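You operate a simulated robot arm through the tools that you are given. There is no shell and no other tool.

You are at the controls of a simulated robot arm. One attempt, no reset.

TASK
Zero the reel counter, crank out 2 metres of cable, set the catch.
Fine: the plug stays in its holder.
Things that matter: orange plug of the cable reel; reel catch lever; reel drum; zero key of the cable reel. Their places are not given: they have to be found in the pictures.

The check looks at the end state, three seconds after you hand in, the way a careful person would. Anything else that was tipped, shoved, dropped, spilled or broken makes it a failure.

THE ROBOT
A 7-joint arm with a two-finger parallel gripper, fixed in place. Base frame: the origin is at the foot of the arm, x ahead of it, y to its left, z up. Readings come in mm, degrees, newtons and seconds.
Its first joint turns from -132.0 to 132.0 degrees. Payload 3.91 kg.
The TCP is the grasp point between the finger pads, 30 mm short of the fingertips. In the tool frame z runs along the fingers and y along their closing line. Largest opening 110 mm; finger width 20, thickness 10; the body of the gripper, 48 by 112 mm, starts 55 mm behind the TCP.
Orientation is that of the tool frame in the base frame, as a unit quaternion [x, y, z, w]. With the fingers straight down and closing along the base's y, the tool's x points along the base's -x, its y along +y and its z along -z.

THE INTERFACE
- The arm moves only by the tool play_rows. Its argument "motion" is a list of rows, each an object of numbers (a shift or turn left out is 0, a gripper value left out holds the last): "dx", "dy", "dz": the shift along the tool's x, y, z in units of 25 mm (1.0 is 25 mm); "ax", "ay", "az": the turn, a rotation vector about the tool's x, y, z in units of 4 degrees (1.0 is 4 degrees). In form: [{"dx": .., "dy": .., "dz": .., "ax": .., "ay": .., "az": ..}, ...]. A call has 1 to 20 rows; each row shifts and turns the commanded pose from where the row before left it, along the tool's axes as they then stand. "hand" is the opening, from 0 (shut) to 1 (fully open), set as the call begins (left out, the last holds). A call with a number of a shift or a turn outside -1 to 1 is refused whole. A row lasts 0.2 s, in which the tool goes at most 50 mm and 8.6 degrees; a call with a longer step from one row to the next is refused whole, and so is a gripper value outside its range. Where a pose cannot be reached the arm comes as near as it can. A force on the tool above 70 N (or 10 N above the force at the start of the call, whichever is more), or a blocked arm, ends the call early, and 0.2 s more pass. The fingers move at their own pace (about 108 mm/s each) and stop on an object; they squeeze with about 27 N. The grip force told is the motor's: it shows also when the fingers shut on nothing. Time passes only in rows, and 0.2 s behind the last, so rows that do not move let the fingers close. The reply holds the time, the measured pose of the TCP, the force on the tool along the base axes, the opening and the grip force, in the units named above and with some noise, with the torque about the TCP (base axes, N m) and any sound that the robot's microphone picked up.
- Cameras (640 x 400 px; columns grow to the right, rows downward): "scene" is fixed at [206.7, -517.5, 1414.9]; the picture's right is [0.99, -0.13, 0.00], its down [-0.04, -0.27, -0.96] and it looks along [0.12, 0.95, -0.28] (base axes); focal length 340 px, centre (320, 200). "wrist" rides on the gripper at [72, 17, -103] in the tool frame; the picture's right is [-0.23, 0.97, 0.00], its down [-0.76, -0.18, -0.62] and it looks along [-0.61, -0.14, 0.78] (tool axes); focal length 222 px, centre (320, 200).
- get_image(camera): a new picture of that camera. The clock stands still meanwhile.
- pixel_to_xyz(camera, pixels): for up to 12 pixels [column, row] of the newest picture of that camera ("zoom" is the newest enlarged one), the place [x, y, z] in the base frame of the surface seen there, good to about 2 mm, but the place of the scene camera against the robot may be out by one fixed shift of up to 25 mm in any direction. The clock stands still meanwhile.
- enlarge(camera, box): a new picture of the part [left, top, right, bottom] of that camera's present view, enlarged. The clock stands still meanwhile.
- finish_job(): hands the job in; it is judged then, once.

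Leave the gripper open and the arm clear of the work at the hand-in unless told otherwise.

The tools are called after "Request:" as a command line: name --argument value ..., lists and objects as JSON in quotes. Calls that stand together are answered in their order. play_rows: Moves the arm, as the interface text tells. Its arguments: {"type":"object","properties":{"motion":{"type":"array"},"hand":{"type":"number"}},"required":["motion"]} The other tools are called the same way: get_image (camera) takes a picture; pixel_to_xyz (camera, pixels) gives the place of the surface under pixels of a picture; enlarge (camera, box) takes an enlarged picture of a part of a camera's view; finish_job () hands the job in.

At the start:

```text
time_s: 0.0
tool_pos: [418.1, 546.3, 1276.9]
tcp_rot: [0.0, 1.0, 0.0, 0.0]
force: [0.0, -0.6, -0.3]
moment: [0.0, 0.03, -0.02]
gripper_width: 109.9
grip_force: 0.0
```

scene: 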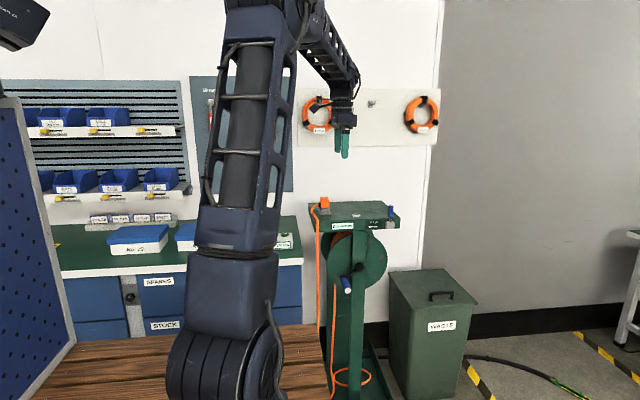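
wrist: 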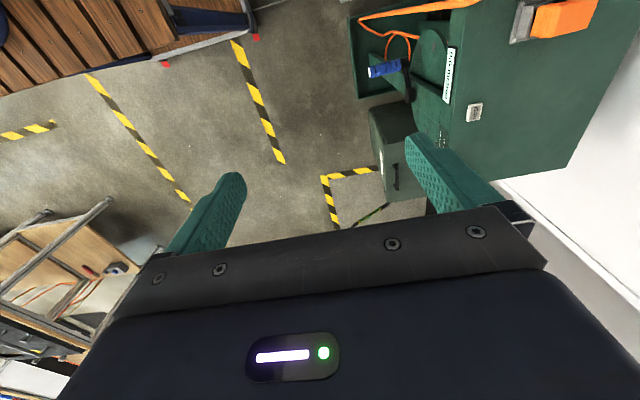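

I see the green reel stand at about columns 310-400, rows 195-400 in the scene picture, with an orange plug at (325,203), a crank with a blue handle near (347,283), and a blue lever at (390,213). I'll enlarge both views to look closer.

Request:
enlarge --camera "scene" --box '[290, 180, 420, 310]'

Request:
enlarge --camera "wrist" --box '[340, 0, 640, 200]'

```text
3.08 times, centred on (355, 245) of scene
```

zoom: 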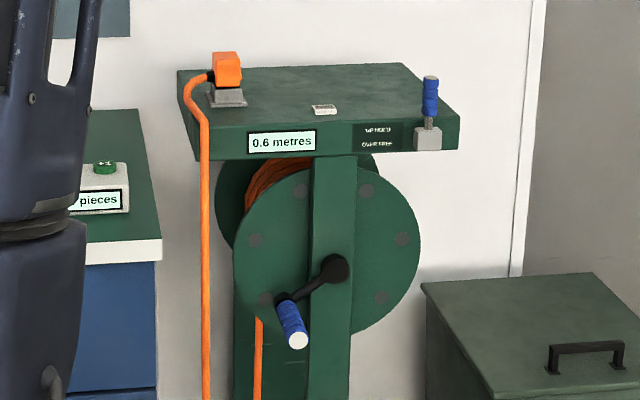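

```text
2.00 times, centred on (490, 100) of wrist
```

zoom: 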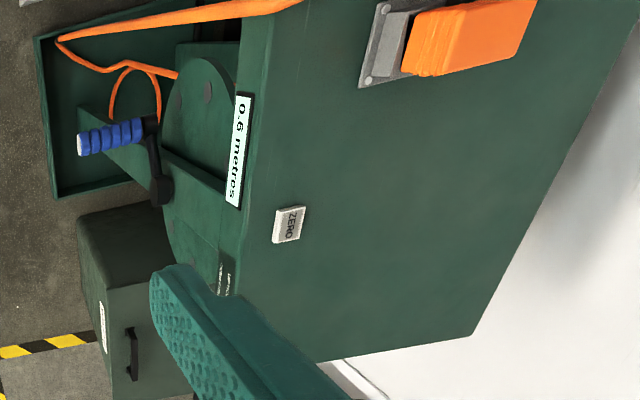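

The counter reads "0.6 metres", the ZERO key is on top, and a blue-handled lever stands at right beside a small label. I'll zoom in on the label and measure points.

Request:
enlarge --camera "scene" --box '[355, 195, 405, 235]'

Request:
pixel_to_xyz --camera "scene" --pixels '[[356, 215], [377, 214], [390, 208], [391, 223], [358, 266], [346, 279], [350, 288], [325, 202], [330, 208], [347, 226], [337, 225]]'

Request:
pixel_to_xyz --camera "wrist" --pixels '[[474, 112], [560, 18], [520, 20], [385, 68], [418, 92], [410, 65], [450, 70]]'

```text
10.00 times, centred on (380, 215) of scene
```

zoom: 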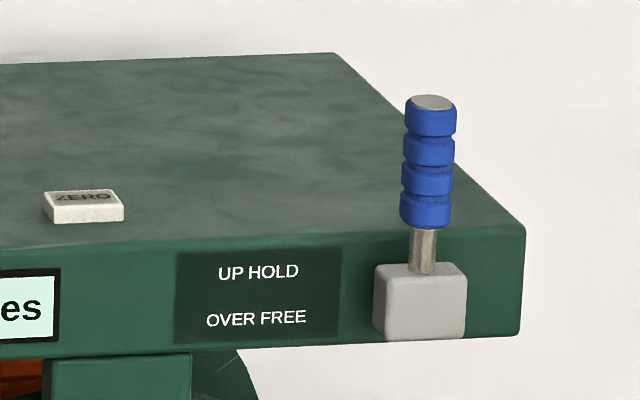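

```text
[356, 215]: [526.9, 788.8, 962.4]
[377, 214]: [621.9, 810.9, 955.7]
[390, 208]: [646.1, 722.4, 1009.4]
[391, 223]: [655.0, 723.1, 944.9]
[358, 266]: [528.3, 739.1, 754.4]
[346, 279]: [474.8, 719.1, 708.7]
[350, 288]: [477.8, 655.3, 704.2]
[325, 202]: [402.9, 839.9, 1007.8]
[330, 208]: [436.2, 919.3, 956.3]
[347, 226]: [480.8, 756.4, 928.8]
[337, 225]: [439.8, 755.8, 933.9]
```

```text
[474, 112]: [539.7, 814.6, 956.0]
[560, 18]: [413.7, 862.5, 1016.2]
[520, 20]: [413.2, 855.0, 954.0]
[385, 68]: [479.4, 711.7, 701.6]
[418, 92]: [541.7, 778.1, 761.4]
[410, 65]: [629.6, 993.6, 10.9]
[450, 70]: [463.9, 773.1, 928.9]
```

The lever stands UP, which the label gives as HOLD, and OVER is FREE. So the order is: press ZERO, put the lever over, crank out the cable, and bring the lever back up. The two cameras disagree by roughly (+12, +20, 0) mm, so I'll trust the wrist camera. First I'll move over the reel for a closer wrist view.

Request:
play_rows --motion '[{"dx": -0.328, "dy": 0.776, "dz": 0.588}, {"dx": -0.328, "dy": 0.776, "dz": 0.588}, {"dx": -0.328, "dy": 0.776, "dz": 0.588}, {"dx": -0.328, "dy": 0.776, "dz": 0.588}, {"dx": -0.328, "dy": 0.776, "dz": 0.588}, {"dx": -0.328, "dy": 0.776, "dz": 0.588}, {"dx": -0.328, "dy": 0.776, "dz": 0.588}, {"dx": -0.328, "dy": 0.776, "dz": 0.588}, {"dx": -0.328, "dy": 0.776, "dz": 0.588}, {"dx": -0.328, "dy": 0.776, "dz": 0.588}, {}]' --hand 0

Request:
get_image --camera "wrist"

Request:
get_image --camera "scene"

```text
time_s: 2.4
tool_pos: [502.4, 740.8, 1129.6]
tcp_rot: [-0.001, 1.0, 0.0, 0.0]
force: [-0.3, 0.4, -1.0]
moment: [0.02, 0.02, -0.02]
gripper_width: 0.2
grip_force: 27.3
```

```text
taken
```

wrist: 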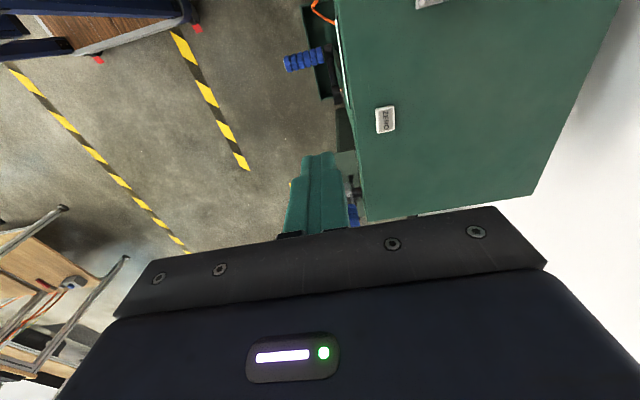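

```text
taken
```

scene: 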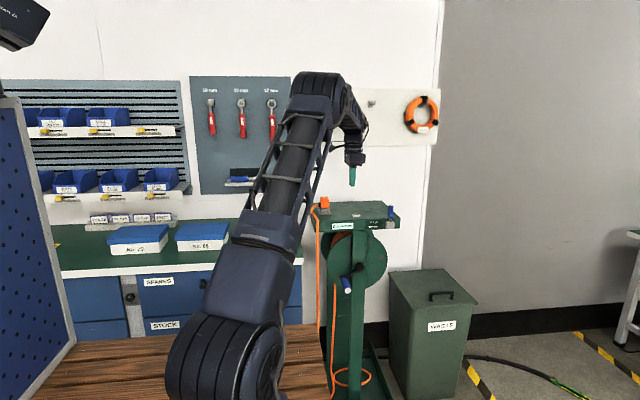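

The wrist view now shows the ZERO key at (385,120), the crank handle at (304,58), and the lever partly at (353,190). I'll measure these.

Request:
pixel_to_xyz --camera "wrist" --pixels '[[385, 120], [391, 109], [393, 128], [379, 119], [290, 63], [305, 60], [320, 55], [336, 95], [352, 210], [352, 185], [420, 120], [530, 190]]'

Request:
enlarge --camera "wrist" --box '[260, 30, 420, 230]'

```text
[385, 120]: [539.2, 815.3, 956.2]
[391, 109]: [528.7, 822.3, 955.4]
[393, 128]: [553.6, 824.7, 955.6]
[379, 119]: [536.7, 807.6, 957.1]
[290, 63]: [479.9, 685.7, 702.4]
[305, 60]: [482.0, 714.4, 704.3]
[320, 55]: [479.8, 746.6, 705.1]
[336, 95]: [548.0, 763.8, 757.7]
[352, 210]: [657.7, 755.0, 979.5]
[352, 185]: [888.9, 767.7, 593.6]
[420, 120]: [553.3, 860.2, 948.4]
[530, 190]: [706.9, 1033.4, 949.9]
```

```text
2.00 times, centred on (340, 130) of wrist
```

zoom: 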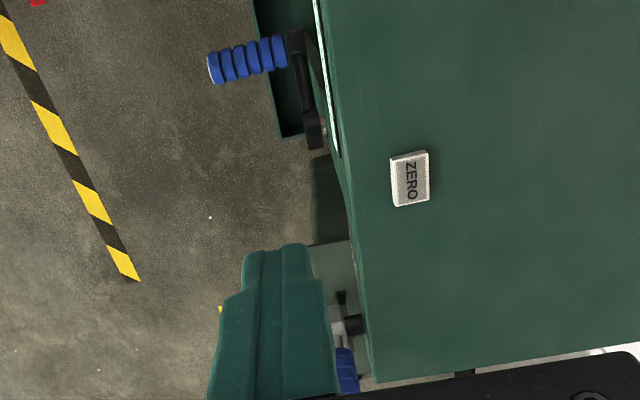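

The ZERO key's centre is about (541, 815, 956) on a top plate at z≈948. With the fingers shut I'll move to a spot above the key, fingertips at z≈1000.

Request:
play_rows --motion '[{"dx": -0.257, "dy": 0.488, "dz": 0.664}, {"dx": -0.257, "dy": 0.488, "dz": 0.664}, {"dx": -0.257, "dy": 0.488, "dz": 0.664}, {"dx": -0.257, "dy": 0.488, "dz": 0.664}, {"dx": -0.257, "dy": 0.488, "dz": 0.664}, {"dx": -0.257, "dy": 0.488, "dz": 0.664}, {}, {}]' --hand 0

Request:
get_image --camera "wrist"

Request:
enlarge --camera "scene" --box '[290, 150, 420, 310]'

```text
time_s: 4.2
tool_pos: [539.9, 813.4, 1028.9]
tcp_rot: [0.0, 1.0, 0.0, 0.0]
force: [0.5, -0.7, -0.2]
moment: [-0.01, 0.01, 0.0]
gripper_width: 0.0
grip_force: 27.3
```

```text
taken
```

wrist: 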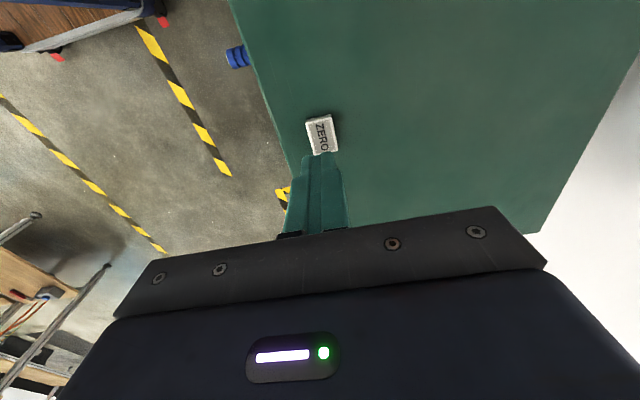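

```text
2.50 times, centred on (355, 230) of scene
```

zoom: 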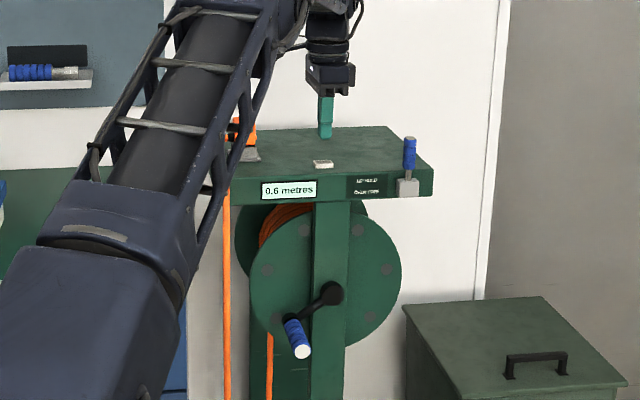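

The fingertips hover just over the key. I'll go down 38 mm quickly, then creep down in 1.5 mm steps.

Request:
play_rows --motion '[{"dx": -0.04, "dy": 0.06, "dz": 0.76}, {"dz": 0.76}, {}, {"dz": 0.06}, {"dz": 0.06}, {"dz": 0.06}, {"dz": 0.06}, {}]' --hand 0

Request:
enlarge --camera "scene" --box '[290, 150, 420, 310]'

```text
time_s: 6.0
tool_pos: [540.6, 814.8, 986.5]
tcp_rot: [0.0, 1.0, 0.0, -0.001]
force: [-0.1, 0.1, 0.1]
moment: [-0.02, 0.01, 0.0]
gripper_width: 0.3
grip_force: 27.3
```

```text
2.50 times, centred on (355, 230) of scene
```

zoom: 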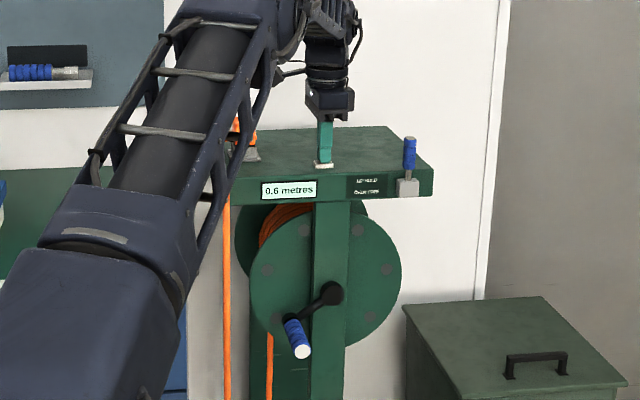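

The fingertips are about at the key surface (tip z≈956.5) and there's no force yet. I'll keep creeping down a few more millimetres.

Request:
play_rows --motion '[{"dz": 0.06}, {"dz": 0.06}, {"dz": 0.04}, {}]' --hand 0

Request:
enlarge --camera "scene" --box '[325, 180, 405, 240]'

```text
time_s: 7.0
tool_pos: [541.2, 815.3, 983.2]
tcp_rot: [0.0, 1.0, 0.001, 0.0]
force: [0.4, 2.5, 6.3]
moment: [0.08, -0.06, -0.01]
gripper_width: 0.0
grip_force: 27.2
heard: click
```

```text
6.67 times, centred on (365, 210) of scene
```

zoom: 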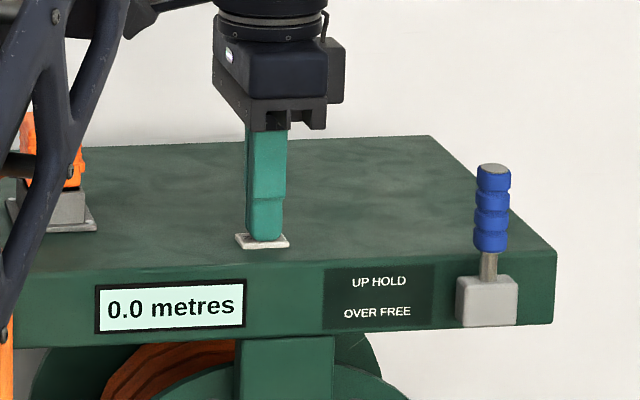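

The counter now reads 0.0 metres after a click. Next I'll raise the tool and move toward the front, so the wrist camera can look at the lever and the crank.

Request:
play_rows --motion '[{"dz": -1}, {"dz": -1}, {"dz": -1}, {"dz": -1}, {"dz": -1, "dy": -0.8}, {"dy": -1}, {"dy": -1}, {"dy": -1}, {"dy": -1}, {"dy": -1}, {"dy": -0.6}, {}]' --hand 0

Request:
get_image --camera "wrist"

Request:
get_image --camera "scene"

```text
time_s: 9.6
tool_pos: [541.2, 655.9, 1107.4]
tcp_rot: [0.0, 1.0, -0.001, 0.0]
force: [0.3, -0.6, 0.6]
moment: [-0.01, 0.02, -0.05]
gripper_width: 0.0
grip_force: 26.8
```

```text
taken
```

wrist: 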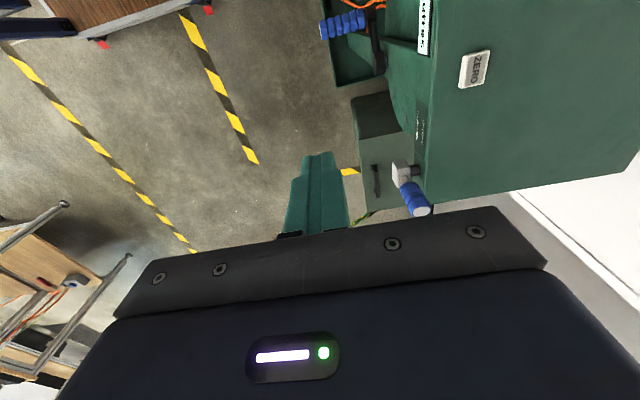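

```text
taken
```

scene: 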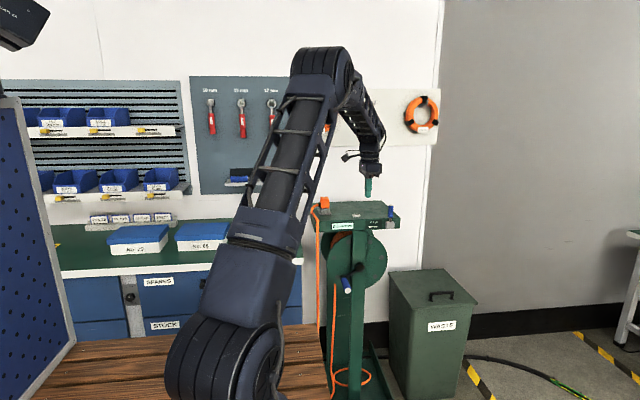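

The lever is now clear in the wrist view at (410,190), with the crank at (345,25)–(375,45). I'll zoom in and measure both.

Request:
enlarge --camera "wrist" --box '[370, 130, 470, 230]'

Request:
pixel_to_xyz --camera "wrist" --pixels '[[421, 211], [413, 198], [405, 185], [400, 175], [401, 165], [410, 171], [397, 180], [428, 190], [420, 140], [326, 28], [345, 22], [375, 60]]'

```text
4.00 times, centred on (420, 180) of wrist
```

zoom: 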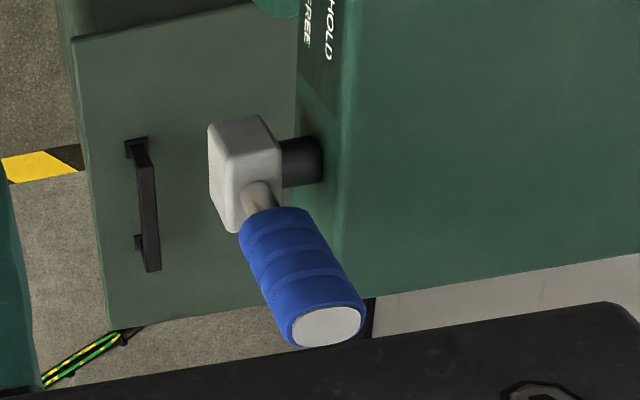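

```text
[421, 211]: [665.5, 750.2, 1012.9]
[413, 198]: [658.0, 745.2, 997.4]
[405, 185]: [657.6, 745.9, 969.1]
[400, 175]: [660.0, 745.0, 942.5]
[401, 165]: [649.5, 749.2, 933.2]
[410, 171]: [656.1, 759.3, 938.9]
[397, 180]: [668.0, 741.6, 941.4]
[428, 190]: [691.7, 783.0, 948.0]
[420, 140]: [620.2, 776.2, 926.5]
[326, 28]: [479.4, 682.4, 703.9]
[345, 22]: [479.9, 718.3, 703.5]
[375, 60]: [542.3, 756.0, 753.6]
```

The lever pivots about a shaft along y, at about (665, 745, 927). Its blue grip runs up to z≈1013 at x≈667, y≈748. I'll move above it with a partial opening, closing along y so the lever can pivot between the pads.

Request:
play_rows --motion '[{"dx": -0.84, "dy": 0.607, "dz": 0.2}, {"dx": -0.84, "dy": 0.607, "dz": 0.2}, {"dx": -0.84, "dy": 0.607, "dz": 0.2}, {"dx": -0.84, "dy": 0.607, "dz": 0.2}, {"dx": -0.84, "dy": 0.607, "dz": 0.2}, {"dx": -0.84, "dy": 0.607, "dz": 0.2}, {}, {}]' --hand 0.45

Request:
get_image --camera "wrist"

Request:
enlarge --camera "scene" --box '[300, 130, 440, 240]'

```text
time_s: 11.4
tool_pos: [666.4, 746.7, 1076.7]
tcp_rot: [0.0, 1.0, -0.001, 0.001]
force: [0.2, 0.5, -0.6]
moment: [-0.03, -0.02, -0.03]
gripper_width: 49.3
grip_force: 0.1
```

```text
taken
```

wrist: 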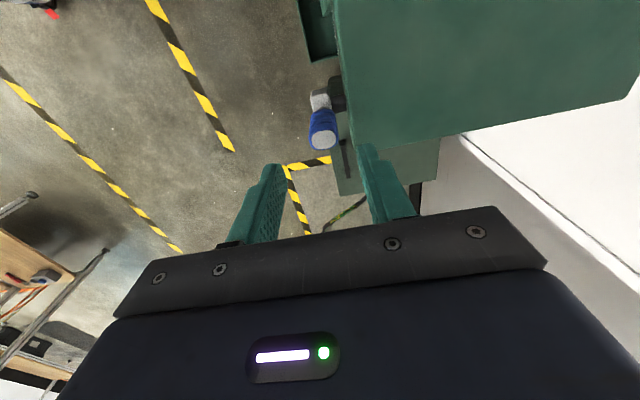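

```text
3.64 times, centred on (370, 185) of scene
```

zoom: 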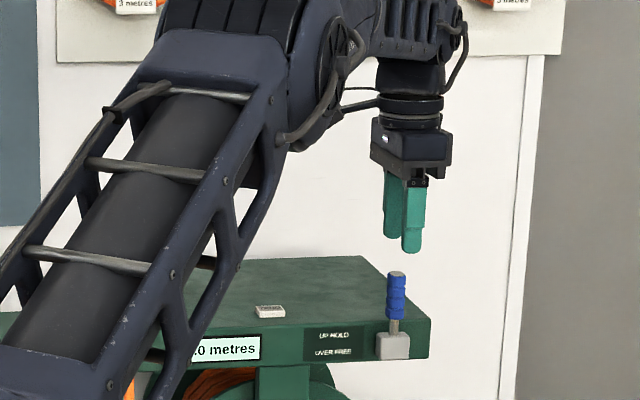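

The pose is reachable. I'll measure the lever top, near pixel (323,141), and the grip from this angle.

Request:
pixel_to_xyz --camera "wrist" --pixels '[[323, 141], [312, 141], [335, 138], [323, 147], [321, 128], [319, 115], [319, 100], [313, 95], [326, 97], [336, 97], [343, 125]]'

Request:
enlarge --camera "wrist" --box '[270, 60, 390, 180]'

```text
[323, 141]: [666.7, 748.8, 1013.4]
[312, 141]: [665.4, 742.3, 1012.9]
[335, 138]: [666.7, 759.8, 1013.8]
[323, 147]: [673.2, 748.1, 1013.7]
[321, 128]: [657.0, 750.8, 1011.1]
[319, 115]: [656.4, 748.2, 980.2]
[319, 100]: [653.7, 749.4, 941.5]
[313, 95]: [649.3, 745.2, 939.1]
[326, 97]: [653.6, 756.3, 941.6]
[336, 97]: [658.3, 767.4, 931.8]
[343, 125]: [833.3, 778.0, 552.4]
```

```text
3.33 times, centred on (330, 120) of wrist
```

zoom: 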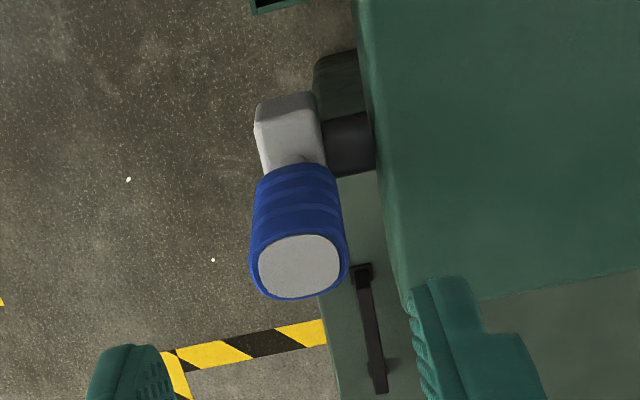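

The lever's centre is (667, 750) and it is about 22 mm thick. I'll go down around its top with the TCP at z≈1000, then close gently.

Request:
play_rows --motion '[{"dy": 0.13}, {"dz": 0.8}, {"dz": 0.8}, {"dz": 0.8}, {"dz": 0.6}, {}, {}]' --hand 0.45

Request:
get_image --camera "wrist"

Request:
enlarge --camera "scene" --box '[340, 150, 440, 240]'

```text
time_s: 13.0
tool_pos: [666.3, 748.8, 1002.5]
tcp_rot: [0.0, 1.0, 0.0, 0.0]
force: [-0.6, 0.9, -0.1]
moment: [0.02, 0.01, -0.04]
gripper_width: 49.5
grip_force: 0.1
```

```text
taken
```

wrist: 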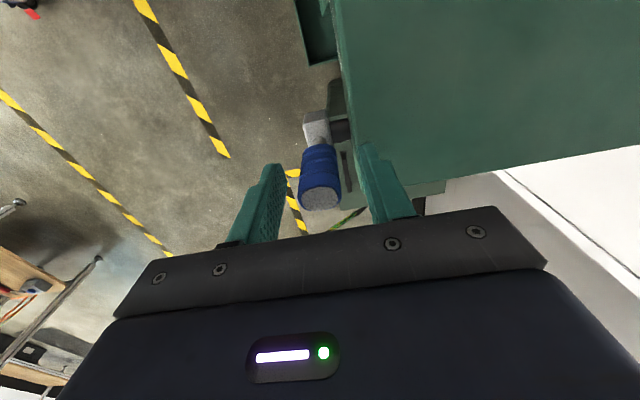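

```text
4.44 times, centred on (390, 195) of scene
```

zoom: 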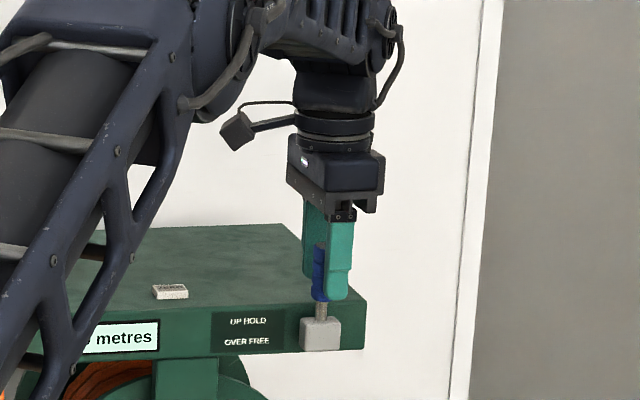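

The lever sits between the fingers in the wrist view at (320,180). I'll close on it now.

Request:
play_rows --motion '[{}, {}, {}]' --hand 0.1

```text
time_s: 13.8
tool_pos: [664.7, 749.0, 1003.0]
tcp_rot: [0.0, 1.0, 0.0, 0.0]
force: [-0.5, 0.0, 0.0]
moment: [-0.87, 0.04, -0.04]
gripper_width: 24.0
grip_force: 45.4
```

It's gripped at 24 mm width. Now I'll try a small push toward -x (tool +x) to find which way the lever goes over.

Request:
play_rows --motion '[{"dx": 0.12}, {"dx": 0.12}, {"dx": 0.12}, {}]'

```text
time_s: 14.7
tool_pos: [664.2, 750.0, 1003.2]
tcp_rot: [0.003, 1.0, 0.002, 0.004]
force: [20.6, 24.5, -9.5]
moment: [-0.53, 1.33, -0.47]
gripper_width: 24.1
grip_force: 44.8
stopped in row 4: the force on the tool passed its limit at 71 N (the readings are from after the stop); the commanded pose is now the measured one
```

Toward -x it is blocked (71 N). I'll try toward +x (tool -x).

Request:
play_rows --motion '[{"dx": -0.12}, {"dx": -0.12}, {"dx": -0.12}, {}]'

```text
time_s: 15.7
tool_pos: [669.5, 750.0, 1004.4]
tcp_rot: [0.002, 1.0, 0.002, 0.002]
force: [-20.3, -4.2, -10.7]
moment: [-1.18, 1.37, -0.17]
gripper_width: 23.8
grip_force: 44.8
```

It moves toward +x with about 20 N of resistance. I'll continue along an arc about the pivot.

Request:
play_rows --motion '[{"dx": -0.16, "dz": 0.01}, {"dx": -0.16, "dz": 0.02}, {"dx": -0.16, "dz": 0.03}, {"dx": -0.16, "dz": 0.04}, {"dx": -0.16, "dz": 0.06}, {}]'

Request:
enlarge --camera "scene" --box '[340, 150, 440, 240]'

```text
time_s: 17.1
tool_pos: [693.6, 749.8, 1002.3]
tcp_rot: [0.002, 1.0, 0.002, 0.005]
force: [-0.3, 21.0, -5.3]
moment: [-0.44, -0.17, 0.22]
gripper_width: 24.0
grip_force: 44.8
```

```text
4.44 times, centred on (390, 195) of scene
```

zoom: 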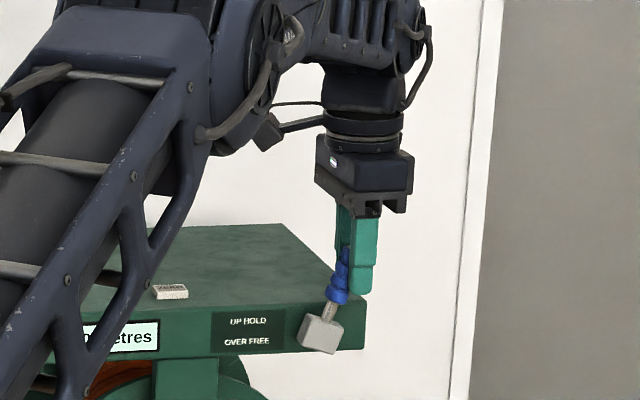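

The lever is tipping over toward +x (about 20°). I'll continue the arc to about 40°.

Request:
play_rows --motion '[{"dx": -0.19, "dz": 0.08}, {"dx": -0.19, "dz": 0.1}, {"dx": -0.18, "dz": 0.11}, {"dx": -0.18, "dz": 0.13}, {"dx": -0.17, "dz": 0.14}, {}]'

Request:
enlarge --camera "scene" --box '[340, 150, 440, 240]'

```text
time_s: 18.5
tool_pos: [716.0, 749.5, 988.0]
tcp_rot: [0.002, 1.0, 0.002, 0.004]
force: [10.4, 29.3, 14.2]
moment: [0.09, 0.13, -0.18]
gripper_width: 25.6
grip_force: 15.3
```

```text
4.44 times, centred on (390, 195) of scene
```

zoom: 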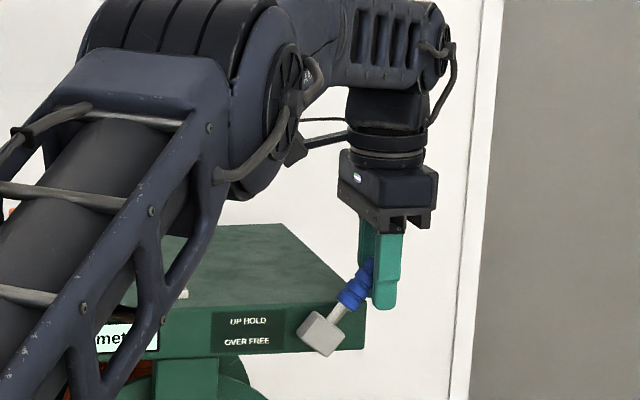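

The lever is at about 40°. The +y finger would run close to the plate edge if I went further down with this grip. I'll open, rise and check whether the lever stays put, then finish by pressing from above with shut fingers.

Request:
play_rows --motion '[{}, {}, {"dz": -0.8}, {"dz": -0.8}, {"dz": -0.8}, {}]' --hand 0.42

Request:
enlarge --camera "scene" --box '[340, 150, 440, 240]'

Request:
get_image --camera "wrist"

```text
time_s: 19.9
tool_pos: [716.1, 748.6, 1048.1]
tcp_rot: [0.002, 1.0, 0.002, 0.004]
force: [-0.1, 0.0, 0.3]
moment: [-0.01, 0.0, -0.01]
gripper_width: 45.8
grip_force: 0.1
```

```text
4.44 times, centred on (390, 195) of scene
```

zoom: 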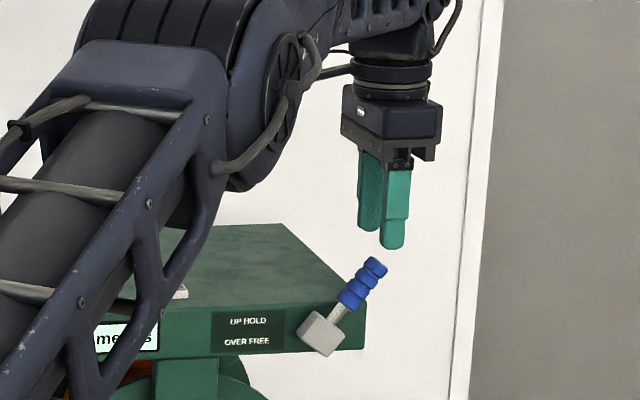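

```text
taken
```

wrist: 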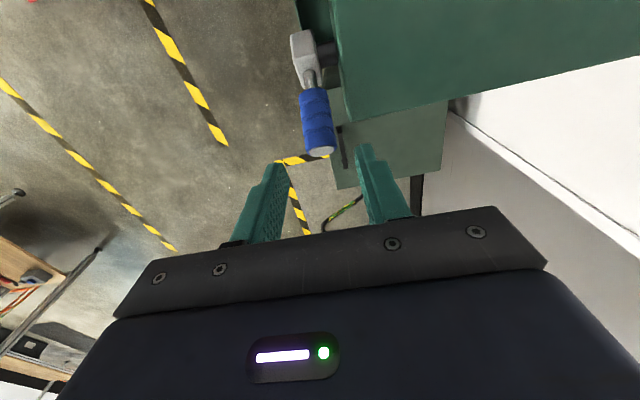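

The lever stays where I left it. I'll measure its current tip, near pixel (320,150).

Request:
pixel_to_xyz --camera "wrist" --pixels '[[320, 151], [316, 135], [315, 115], [311, 95], [308, 75], [300, 45], [343, 100]]'

```text
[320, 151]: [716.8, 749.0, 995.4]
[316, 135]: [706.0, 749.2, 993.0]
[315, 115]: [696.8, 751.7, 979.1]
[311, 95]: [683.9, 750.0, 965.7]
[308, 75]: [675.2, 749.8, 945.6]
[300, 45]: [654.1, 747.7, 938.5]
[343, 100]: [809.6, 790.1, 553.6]
```

The lever tip is at about (717, 749, 995), roughly 38° over. I'll shut the fingers and press down on the lever from above in 4 mm steps.

Request:
play_rows --motion '[{"dx": 0.08, "dy": 0.05}, {}, {}, {"dz": 0.6}, {"dz": 0.16}, {"dz": 0.16}, {"dz": 0.16}, {"dz": 0.16}, {"dz": 0.16}, {"dz": 0.16}, {"dz": 0.16}, {}]' --hand 0

Request:
enlarge --camera "scene" --box '[340, 150, 440, 240]'

```text
time_s: 21.5
tool_pos: [714.5, 750.4, 1027.7]
tcp_rot: [0.003, 1.0, 0.007, 0.008]
force: [0.8, -0.8, 0.4]
moment: [-0.04, -0.03, 0.01]
gripper_width: 0.1
grip_force: 26.9
stopped in row 8: the force on the tool passed its limit at 77 N (the readings are from after the stop); the commanded pose is now the measured one
```

```text
4.44 times, centred on (390, 195) of scene
```

zoom: 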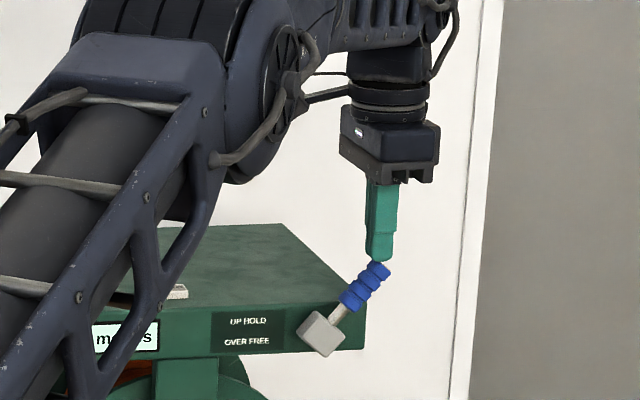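

The push stopped at 77 N, so the lever may be at its end stop at about 40°. I'll rise and re-measure the lever to see whether it moved.

Request:
play_rows --motion '[{"dz": -0.8}, {"dz": -0.8}, {}]' --hand 0

Request:
get_image --camera "wrist"

Request:
enlarge --camera "scene" --box '[340, 150, 440, 240]'

```text
time_s: 22.3
tool_pos: [713.7, 749.7, 1067.7]
tcp_rot: [0.004, 1.0, 0.007, 0.009]
force: [0.2, 0.3, -0.6]
moment: [-0.04, -0.04, -0.02]
gripper_width: 0.1
grip_force: 26.9
```

```text
taken
```

wrist: 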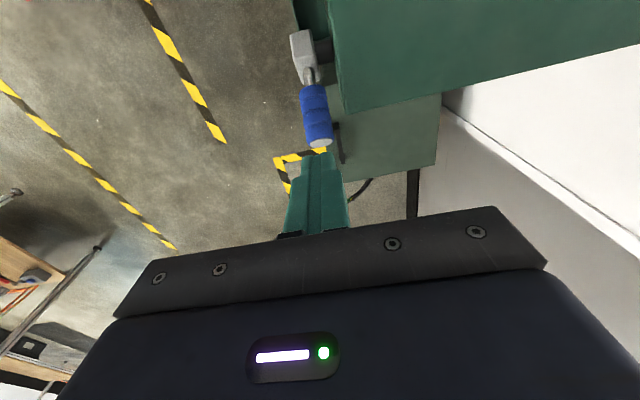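

```text
4.44 times, centred on (390, 195) of scene
```

zoom: 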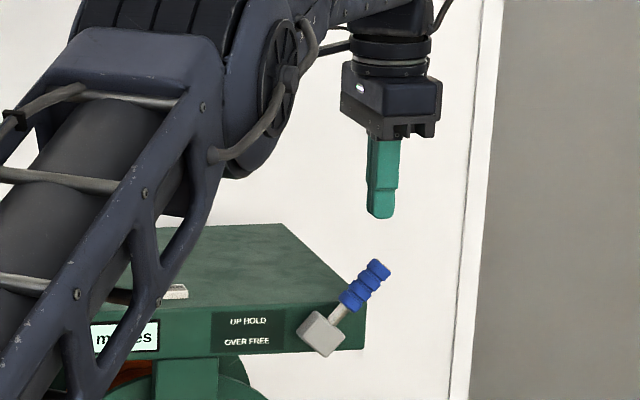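

Request:
pixel_to_xyz --camera "wrist" --pixels '[[320, 143], [317, 125], [314, 105], [312, 92], [308, 76], [300, 45]]'

```text
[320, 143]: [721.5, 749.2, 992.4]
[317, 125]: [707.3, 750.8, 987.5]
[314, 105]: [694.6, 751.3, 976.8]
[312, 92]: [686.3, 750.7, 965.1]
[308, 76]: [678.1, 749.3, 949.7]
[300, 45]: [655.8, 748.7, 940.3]
```

The lever moved only about 3° more, to about 40°. I'll verify with a sideways push toward +x, shut fingers at its upper-left side. First I'll position at x≈680 with the tips at z≈980.

Request:
play_rows --motion '[{"dx": 0.7}, {"dx": 0.7}, {"dz": 0.8}, {"dz": 0.8}, {"dz": 0.7}, {"dx": -0.2}, {"dx": -0.12}, {"dx": -0.12}, {"dx": -0.12}, {"dx": -0.12}, {}]' --hand 0

```text
time_s: 24.7
tool_pos: [697.8, 750.7, 1010.4]
tcp_rot: [0.003, 1.0, 0.007, 0.009]
force: [-1.4, -0.6, 0.2]
moment: [0.02, -0.04, 0.0]
gripper_width: 0.0
grip_force: 26.5
```

There's almost no force yet at x=698. I'll continue pushing in 2 mm steps.

Request:
play_rows --motion '[{"dx": -0.08}, {"dx": -0.08}, {"dx": -0.08}, {"dx": -0.08}, {"dx": -0.08}, {}]' --hand 0

Request:
enlarge --camera "scene" --box '[340, 150, 440, 240]'

```text
time_s: 26.1
tool_pos: [708.0, 749.1, 1010.4]
tcp_rot: [0.003, 1.0, 0.006, 0.008]
force: [0.5, -0.6, 0.1]
moment: [0.0, 0.01, 0.04]
gripper_width: 0.0
grip_force: 26.8
```

```text
4.44 times, centred on (390, 195) of scene
```

zoom: 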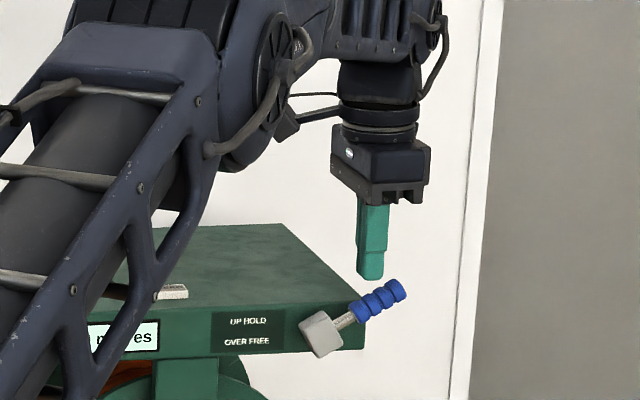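

The lever went further, to about 57°, so it wasn't at the stop. I'll measure it, then keep pushing over and down.

Request:
get_image --camera "wrist"

Request:
play_rows --motion '[{"dx": -0.16, "dz": 0.08}, {"dx": -0.16, "dz": 0.08}, {"dx": -0.12, "dz": 0.12}, {"dx": -0.08, "dz": 0.12}, {"dz": 0.12}, {"dz": 0.12}, {}]' --hand 0

Request:
enlarge --camera "scene" --box '[340, 150, 440, 240]'

```text
taken
```

wrist: 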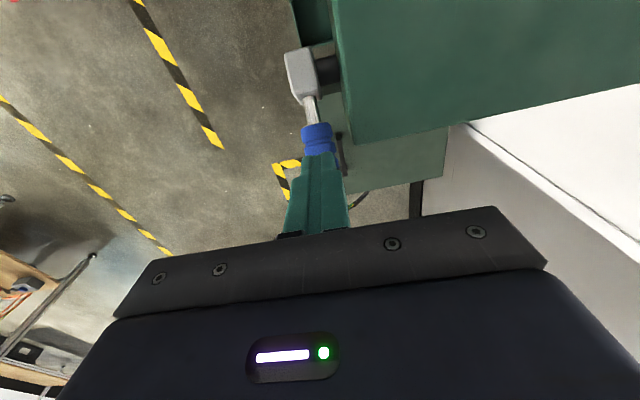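

```text
time_s: 27.7
tool_pos: [718.2, 750.7, 1002.6]
tcp_rot: [0.002, 1.0, 0.011, 0.011]
force: [-24.2, -7.8, 62.6]
moment: [-0.58, 0.06, 0.52]
gripper_width: 0.0
grip_force: 26.7
```

```text
4.44 times, centred on (390, 195) of scene
```

zoom: 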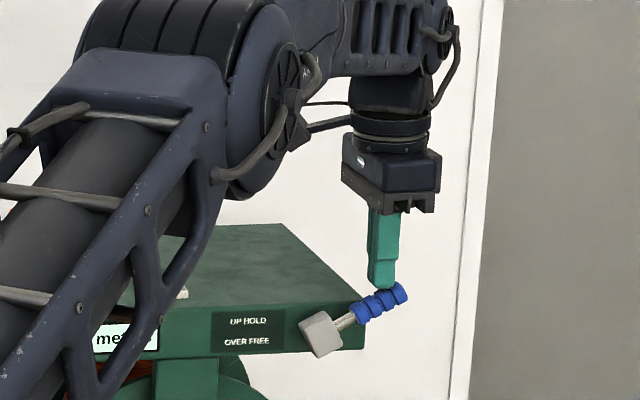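

Now there is 63 N upward on the tool and the lever sits at about 58°. I'll hold with idle rows to see whether it creeps further or this is the stop.

Request:
play_rows --motion '[{}, {}, {}]' --hand 0

Request:
pixel_to_xyz --camera "zoom" --pixels '[[403, 292], [320, 335], [345, 322]]'

```text
time_s: 28.5
tool_pos: [719.8, 750.4, 1002.2]
tcp_rot: [0.002, 1.0, 0.011, 0.012]
force: [-22.4, 5.2, 64.5]
moment: [0.28, -0.06, -0.2]
gripper_width: 0.0
grip_force: 26.6
```

```text
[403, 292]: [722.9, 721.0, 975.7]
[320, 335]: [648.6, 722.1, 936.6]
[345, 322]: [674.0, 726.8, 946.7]
```

At a steady 64 N the lever doesn't creep, so about 60° over is its FREE stop. I'll back off upward and move away in front of the reel. After that I'll turn the tool 90° so the fingers close along x for the crank handle.

Request:
play_rows --motion '[{"dz": -0.8}, {"dz": -0.8}, {"dz": -0.8}, {"dz": -0.8}, {"dz": -0.8, "dx": 0.8, "dy": -0.8}, {"dx": 0.8, "dy": -0.8}, {"dx": 0.8, "dy": -0.8}, {"dx": 0.8, "dy": -0.8}, {"dx": 0.8, "dy": -0.8}, {"dx": 0.8, "dy": -0.8}, {"dx": 0.8, "dy": -0.8}, {"dx": 0.8, "dy": -0.8}, {}]' --hand 0

Request:
enlarge --camera "scene" --box '[290, 180, 420, 310]'

Request:
get_image --camera "wrist"

```text
time_s: 31.3
tool_pos: [556.7, 589.3, 1090.5]
tcp_rot: [0.002, 1.0, 0.007, 0.009]
force: [0.0, 0.4, -0.5]
moment: [0.04, -0.02, -0.03]
gripper_width: 0.1
grip_force: 26.7
```

```text
3.08 times, centred on (355, 245) of scene
```

zoom: 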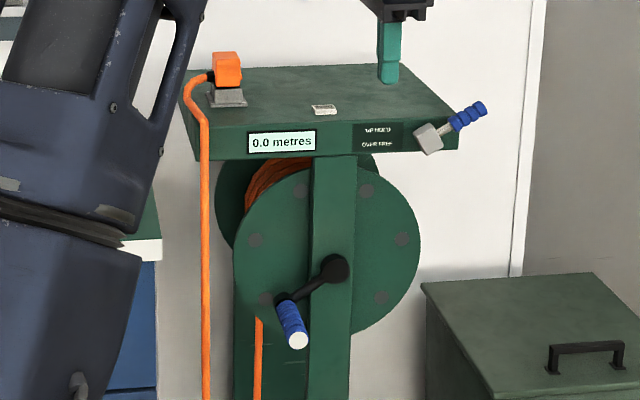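

```text
taken
```

wrist: 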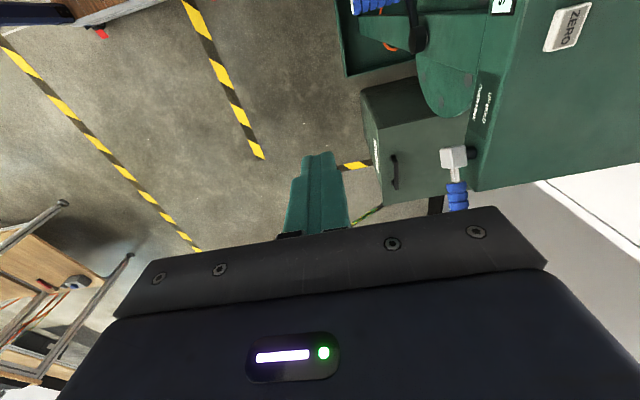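

The lever shows over and the counter reads 0.0. I'll measure crank points in this zoom: hub (333,268), handle end cap (298,340), handle root (282,303).

Request:
pixel_to_xyz --camera "zoom" --pixels '[[333, 268], [298, 340], [290, 320], [282, 300], [325, 250], [235, 250], [418, 235], [290, 145], [432, 140], [323, 108]]'

```text
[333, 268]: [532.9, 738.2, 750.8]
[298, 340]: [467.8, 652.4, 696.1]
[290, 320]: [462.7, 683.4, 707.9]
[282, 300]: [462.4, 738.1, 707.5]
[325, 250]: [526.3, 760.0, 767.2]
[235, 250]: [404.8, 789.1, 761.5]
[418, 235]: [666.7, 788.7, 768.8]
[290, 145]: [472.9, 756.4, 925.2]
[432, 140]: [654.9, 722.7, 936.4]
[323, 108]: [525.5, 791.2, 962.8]
```

Using the wrist offset of about (+15, +24, -6), the handle's end cap is near (483, 676, 690) and the hub near (548, 762, 748). Now I'll turn the tool -90° about its z so the fingers close along x with the camera on the front side.

Request:
play_rows --motion '[{"az": -1}, {"az": -1}, {"az": -1}, {"az": -1}, {"az": -1}, {"az": -1}, {"az": -1}, {"az": -1}, {"az": -1}, {"az": -1}, {"az": -1}, {"az": -1}, {"az": -1}, {"az": -1}, {"az": -1}, {"az": -1}, {"az": -1}, {"az": -1}, {"az": -1}, {"az": -1}]' --hand 0.5

Request:
get_image --camera "scene"

```text
time_s: 35.5
tool_pos: [558.1, 589.7, 1090.0]
tcp_rot: [-0.641, 0.767, 0.0, 0.011]
force: [0.5, -0.5, -1.1]
moment: [-0.01, 0.02, -0.05]
gripper_width: 55.1
grip_force: 0.2
```

```text
taken
```

scene: 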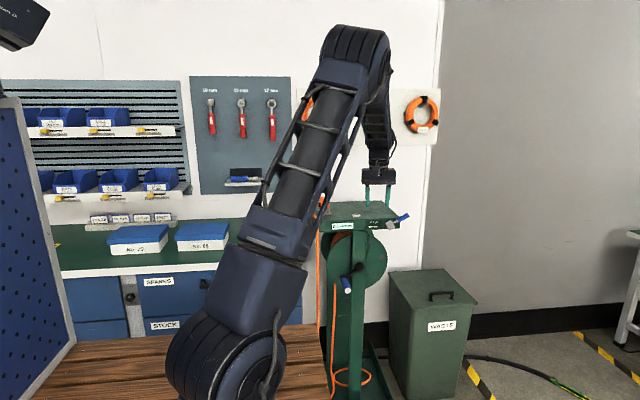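

The tool turned fine. I'll finish the turn with 10° more, then tilt 40° so the fingers point forward-down toward the reel.

Request:
play_rows --motion '[{"az": -1}, {"az": -1}, {"az": -0.5}, {"ay": -1}, {"ay": -1}, {"ay": -1}, {"ay": -1}, {"ay": -1}, {"ay": -1}, {"ay": -1}, {"ay": -1}, {"ay": -1}, {"ay": -1}, {}]' --hand 0.5

Request:
get_image --camera "wrist"

Request:
get_image --camera "scene"

```text
time_s: 38.5
tool_pos: [557.0, 589.9, 1089.3]
tcp_rot: [0.663, -0.662, -0.241, -0.254]
force: [-0.8, 0.6, -0.9]
moment: [0.0, 0.05, 0.04]
gripper_width: 54.9
grip_force: 0.0
```

```text
taken
```

wrist: 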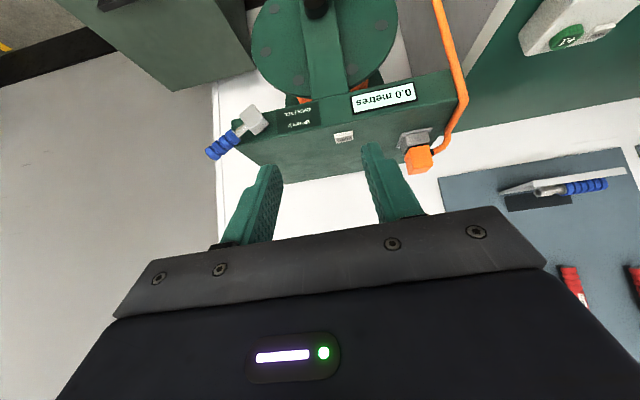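

```text
taken
```

scene: 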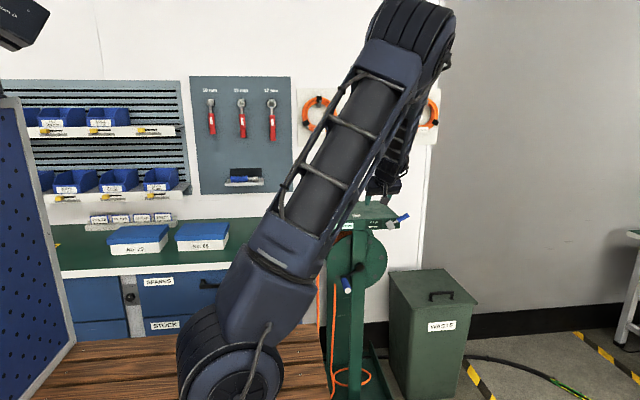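

The tilt worked; the counter is readable upside down at (385,97) in the wrist view. Before lowering, I'll check the heights of the table near the base and other obstacles.

Request:
pixel_to_xyz --camera "scene" --pixels '[[305, 350], [320, 330], [322, 395], [290, 390], [350, 380], [375, 360], [400, 290], [333, 330]]'

Request:
pixel_to_xyz --camera "wrist" --pixels '[[316, 8], [385, 97], [325, 55], [265, 40], [390, 40], [270, 120], [415, 160]]'

```text
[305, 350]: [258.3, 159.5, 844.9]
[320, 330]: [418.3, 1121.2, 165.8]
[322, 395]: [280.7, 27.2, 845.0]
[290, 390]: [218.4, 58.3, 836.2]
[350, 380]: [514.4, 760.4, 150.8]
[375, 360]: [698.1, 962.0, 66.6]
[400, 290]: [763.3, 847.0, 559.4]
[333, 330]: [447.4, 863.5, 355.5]
```

```text
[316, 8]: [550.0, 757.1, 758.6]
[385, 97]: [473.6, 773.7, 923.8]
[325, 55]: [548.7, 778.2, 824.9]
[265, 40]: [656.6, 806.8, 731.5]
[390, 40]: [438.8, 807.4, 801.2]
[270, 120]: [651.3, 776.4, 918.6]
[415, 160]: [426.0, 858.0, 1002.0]
```

The table at z≈845 is confined to x<310, well away from the work. I'll lower the tool in front of the crank to about (500, 600, 800) to view it squarely.

Request:
play_rows --motion '[{"dx": 0.605, "dy": 0.207, "dz": 0.747}, {"dx": 0.605, "dy": 0.207, "dz": 0.747}, {"dx": 0.605, "dy": 0.207, "dz": 0.747}, {"dx": 0.605, "dy": 0.207, "dz": 0.747}, {"dx": 0.605, "dy": 0.207, "dz": 0.747}, {"dx": 0.605, "dy": 0.207, "dz": 0.747}, {"dx": 0.605, "dy": 0.207, "dz": 0.747}, {"dx": 0.605, "dy": 0.207, "dz": 0.747}, {"dx": 0.605, "dy": 0.207, "dz": 0.747}, {"dx": 0.605, "dy": 0.207, "dz": 0.747}, {"dx": 0.605, "dy": 0.207, "dz": 0.747}, {"dx": 0.605, "dy": 0.207, "dz": 0.747}, {}]' --hand 0.5

Request:
get_image --camera "wrist"

Request:
get_image --camera "scene"

```text
time_s: 41.3
tool_pos: [500.5, 599.6, 801.5]
tcp_rot: [-0.663, 0.663, 0.24, 0.253]
force: [0.2, -0.8, -1.4]
moment: [0.02, -0.05, 0.01]
gripper_width: 54.9
grip_force: 0.1
```

```text
taken
```

wrist: 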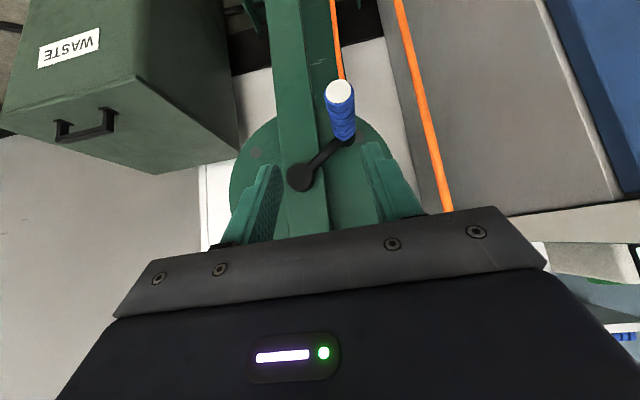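

```text
taken
```

scene: 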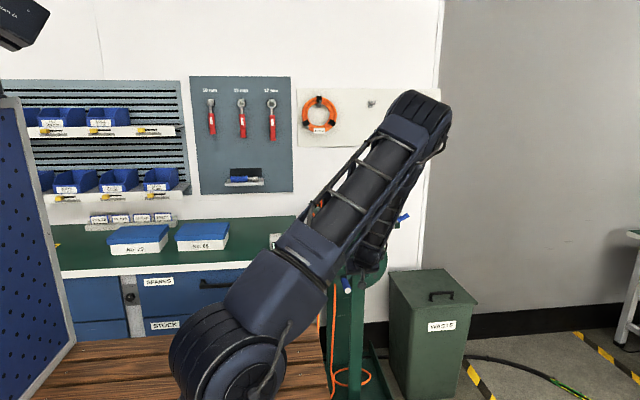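

The crank is in view: handle cap at (340,92), hub at (302,177). I'll zoom in and measure.

Request:
enlarge --camera "wrist" --box '[240, 60, 400, 220]'

Request:
pixel_to_xyz --camera "wrist" --pixels '[[339, 92], [331, 95], [348, 92], [339, 84], [342, 115], [343, 130], [348, 138], [302, 177], [318, 160], [256, 155], [364, 155], [302, 120]]'

```text
2.50 times, centred on (320, 140) of wrist
```

zoom: 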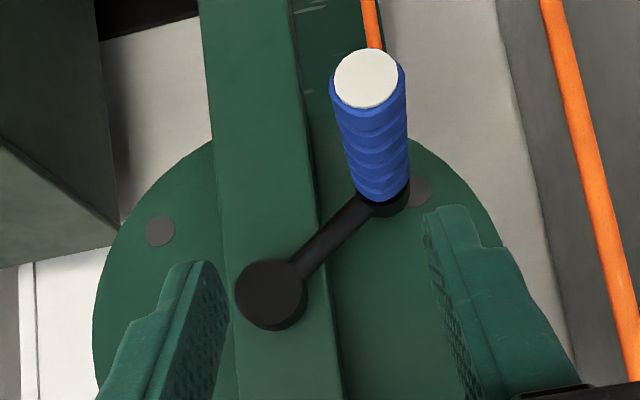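

```text
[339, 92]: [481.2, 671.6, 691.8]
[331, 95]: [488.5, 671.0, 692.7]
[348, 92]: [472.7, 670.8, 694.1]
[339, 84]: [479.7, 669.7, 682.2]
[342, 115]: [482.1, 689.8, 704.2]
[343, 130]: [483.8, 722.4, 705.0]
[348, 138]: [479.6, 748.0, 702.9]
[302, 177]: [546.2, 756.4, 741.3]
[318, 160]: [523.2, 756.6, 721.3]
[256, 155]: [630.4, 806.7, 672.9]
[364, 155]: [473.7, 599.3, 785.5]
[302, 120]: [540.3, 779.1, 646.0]
```

Request:
pixel_to_xyz --camera "zoom" --pixels '[[365, 78], [332, 80], [398, 78], [365, 49], [365, 107], [266, 290], [237, 290], [297, 290], [266, 262], [266, 320], [160, 232], [420, 192]]'

```text
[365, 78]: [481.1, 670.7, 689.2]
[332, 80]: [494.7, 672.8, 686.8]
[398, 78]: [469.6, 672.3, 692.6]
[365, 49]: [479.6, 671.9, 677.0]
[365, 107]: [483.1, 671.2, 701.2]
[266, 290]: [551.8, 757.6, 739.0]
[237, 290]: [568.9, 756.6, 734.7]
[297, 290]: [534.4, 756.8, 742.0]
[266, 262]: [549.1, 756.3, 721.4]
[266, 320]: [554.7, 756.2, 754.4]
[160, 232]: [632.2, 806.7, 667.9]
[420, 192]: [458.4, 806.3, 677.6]
```

The handle axis is at (482, y 671–742, 689), and the hub is at about (551, 757, 738.5), so the crank radius is about 85 mm. I'll go to a pre-grasp pose 70 mm back along the finger direction.

Request:
play_rows --motion '[{"dx": -0.022, "dy": 0.21, "dz": 0.8}, {"dx": -0.022, "dy": 0.21, "dz": 0.8}, {"dx": -0.022, "dy": 0.21, "dz": 0.8}, {"dx": -0.022, "dy": 0.21, "dz": 0.8}, {}, {}]' --hand 0.5

Request:
get_image --camera "wrist"

```text
time_s: 42.7
tool_pos: [481.4, 655.2, 742.4]
tcp_rot: [-0.662, 0.663, 0.24, 0.253]
force: [-0.2, 0.3, 1.0]
moment: [-0.01, -0.01, -0.01]
gripper_width: 55.2
grip_force: 0.0
```

```text
taken
```

wrist: 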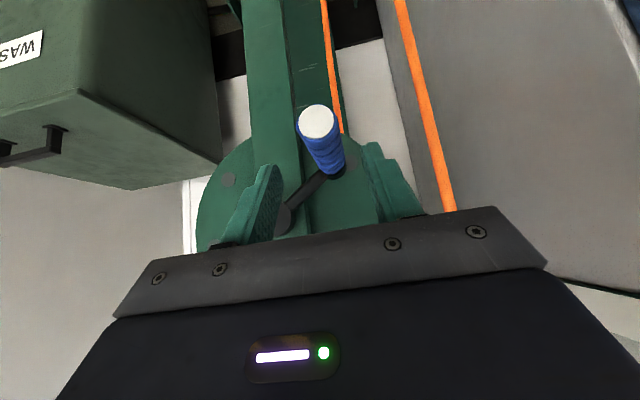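

The handle is centred between the fingers. I'll advance 70 mm along the fingers, then close.

Request:
play_rows --motion '[{"dz": 0.7}, {"dz": 0.7}, {"dz": 0.7}, {"dz": 0.7}, {}]' --hand 0.5

Request:
get_image --camera "wrist"

```text
time_s: 43.9
tool_pos: [483.0, 699.1, 687.0]
tcp_rot: [0.663, -0.662, -0.24, -0.252]
force: [-0.3, -0.3, 0.9]
moment: [0.01, 0.01, 0.02]
gripper_width: 55.1
grip_force: 0.1
```

```text
taken
```

wrist: 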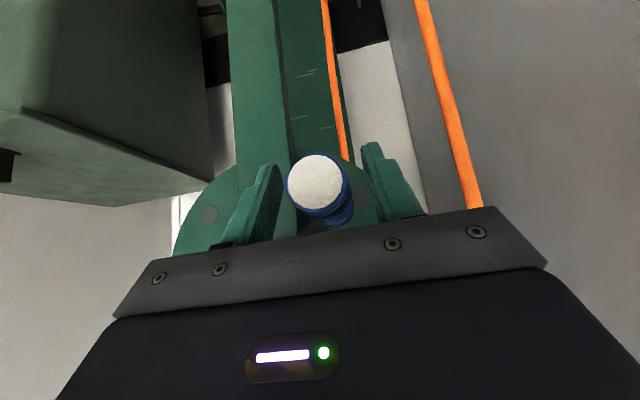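

The handle sits between the pads. I'll close on it.

Request:
play_rows --motion '[{}, {}, {}]' --hand 0.1

```text
time_s: 44.7
tool_pos: [481.5, 699.9, 686.9]
tcp_rot: [0.663, -0.662, -0.24, -0.252]
force: [-10.0, 2.8, -7.7]
moment: [0.1, -0.04, 0.98]
gripper_width: 27.6
grip_force: 44.5
```

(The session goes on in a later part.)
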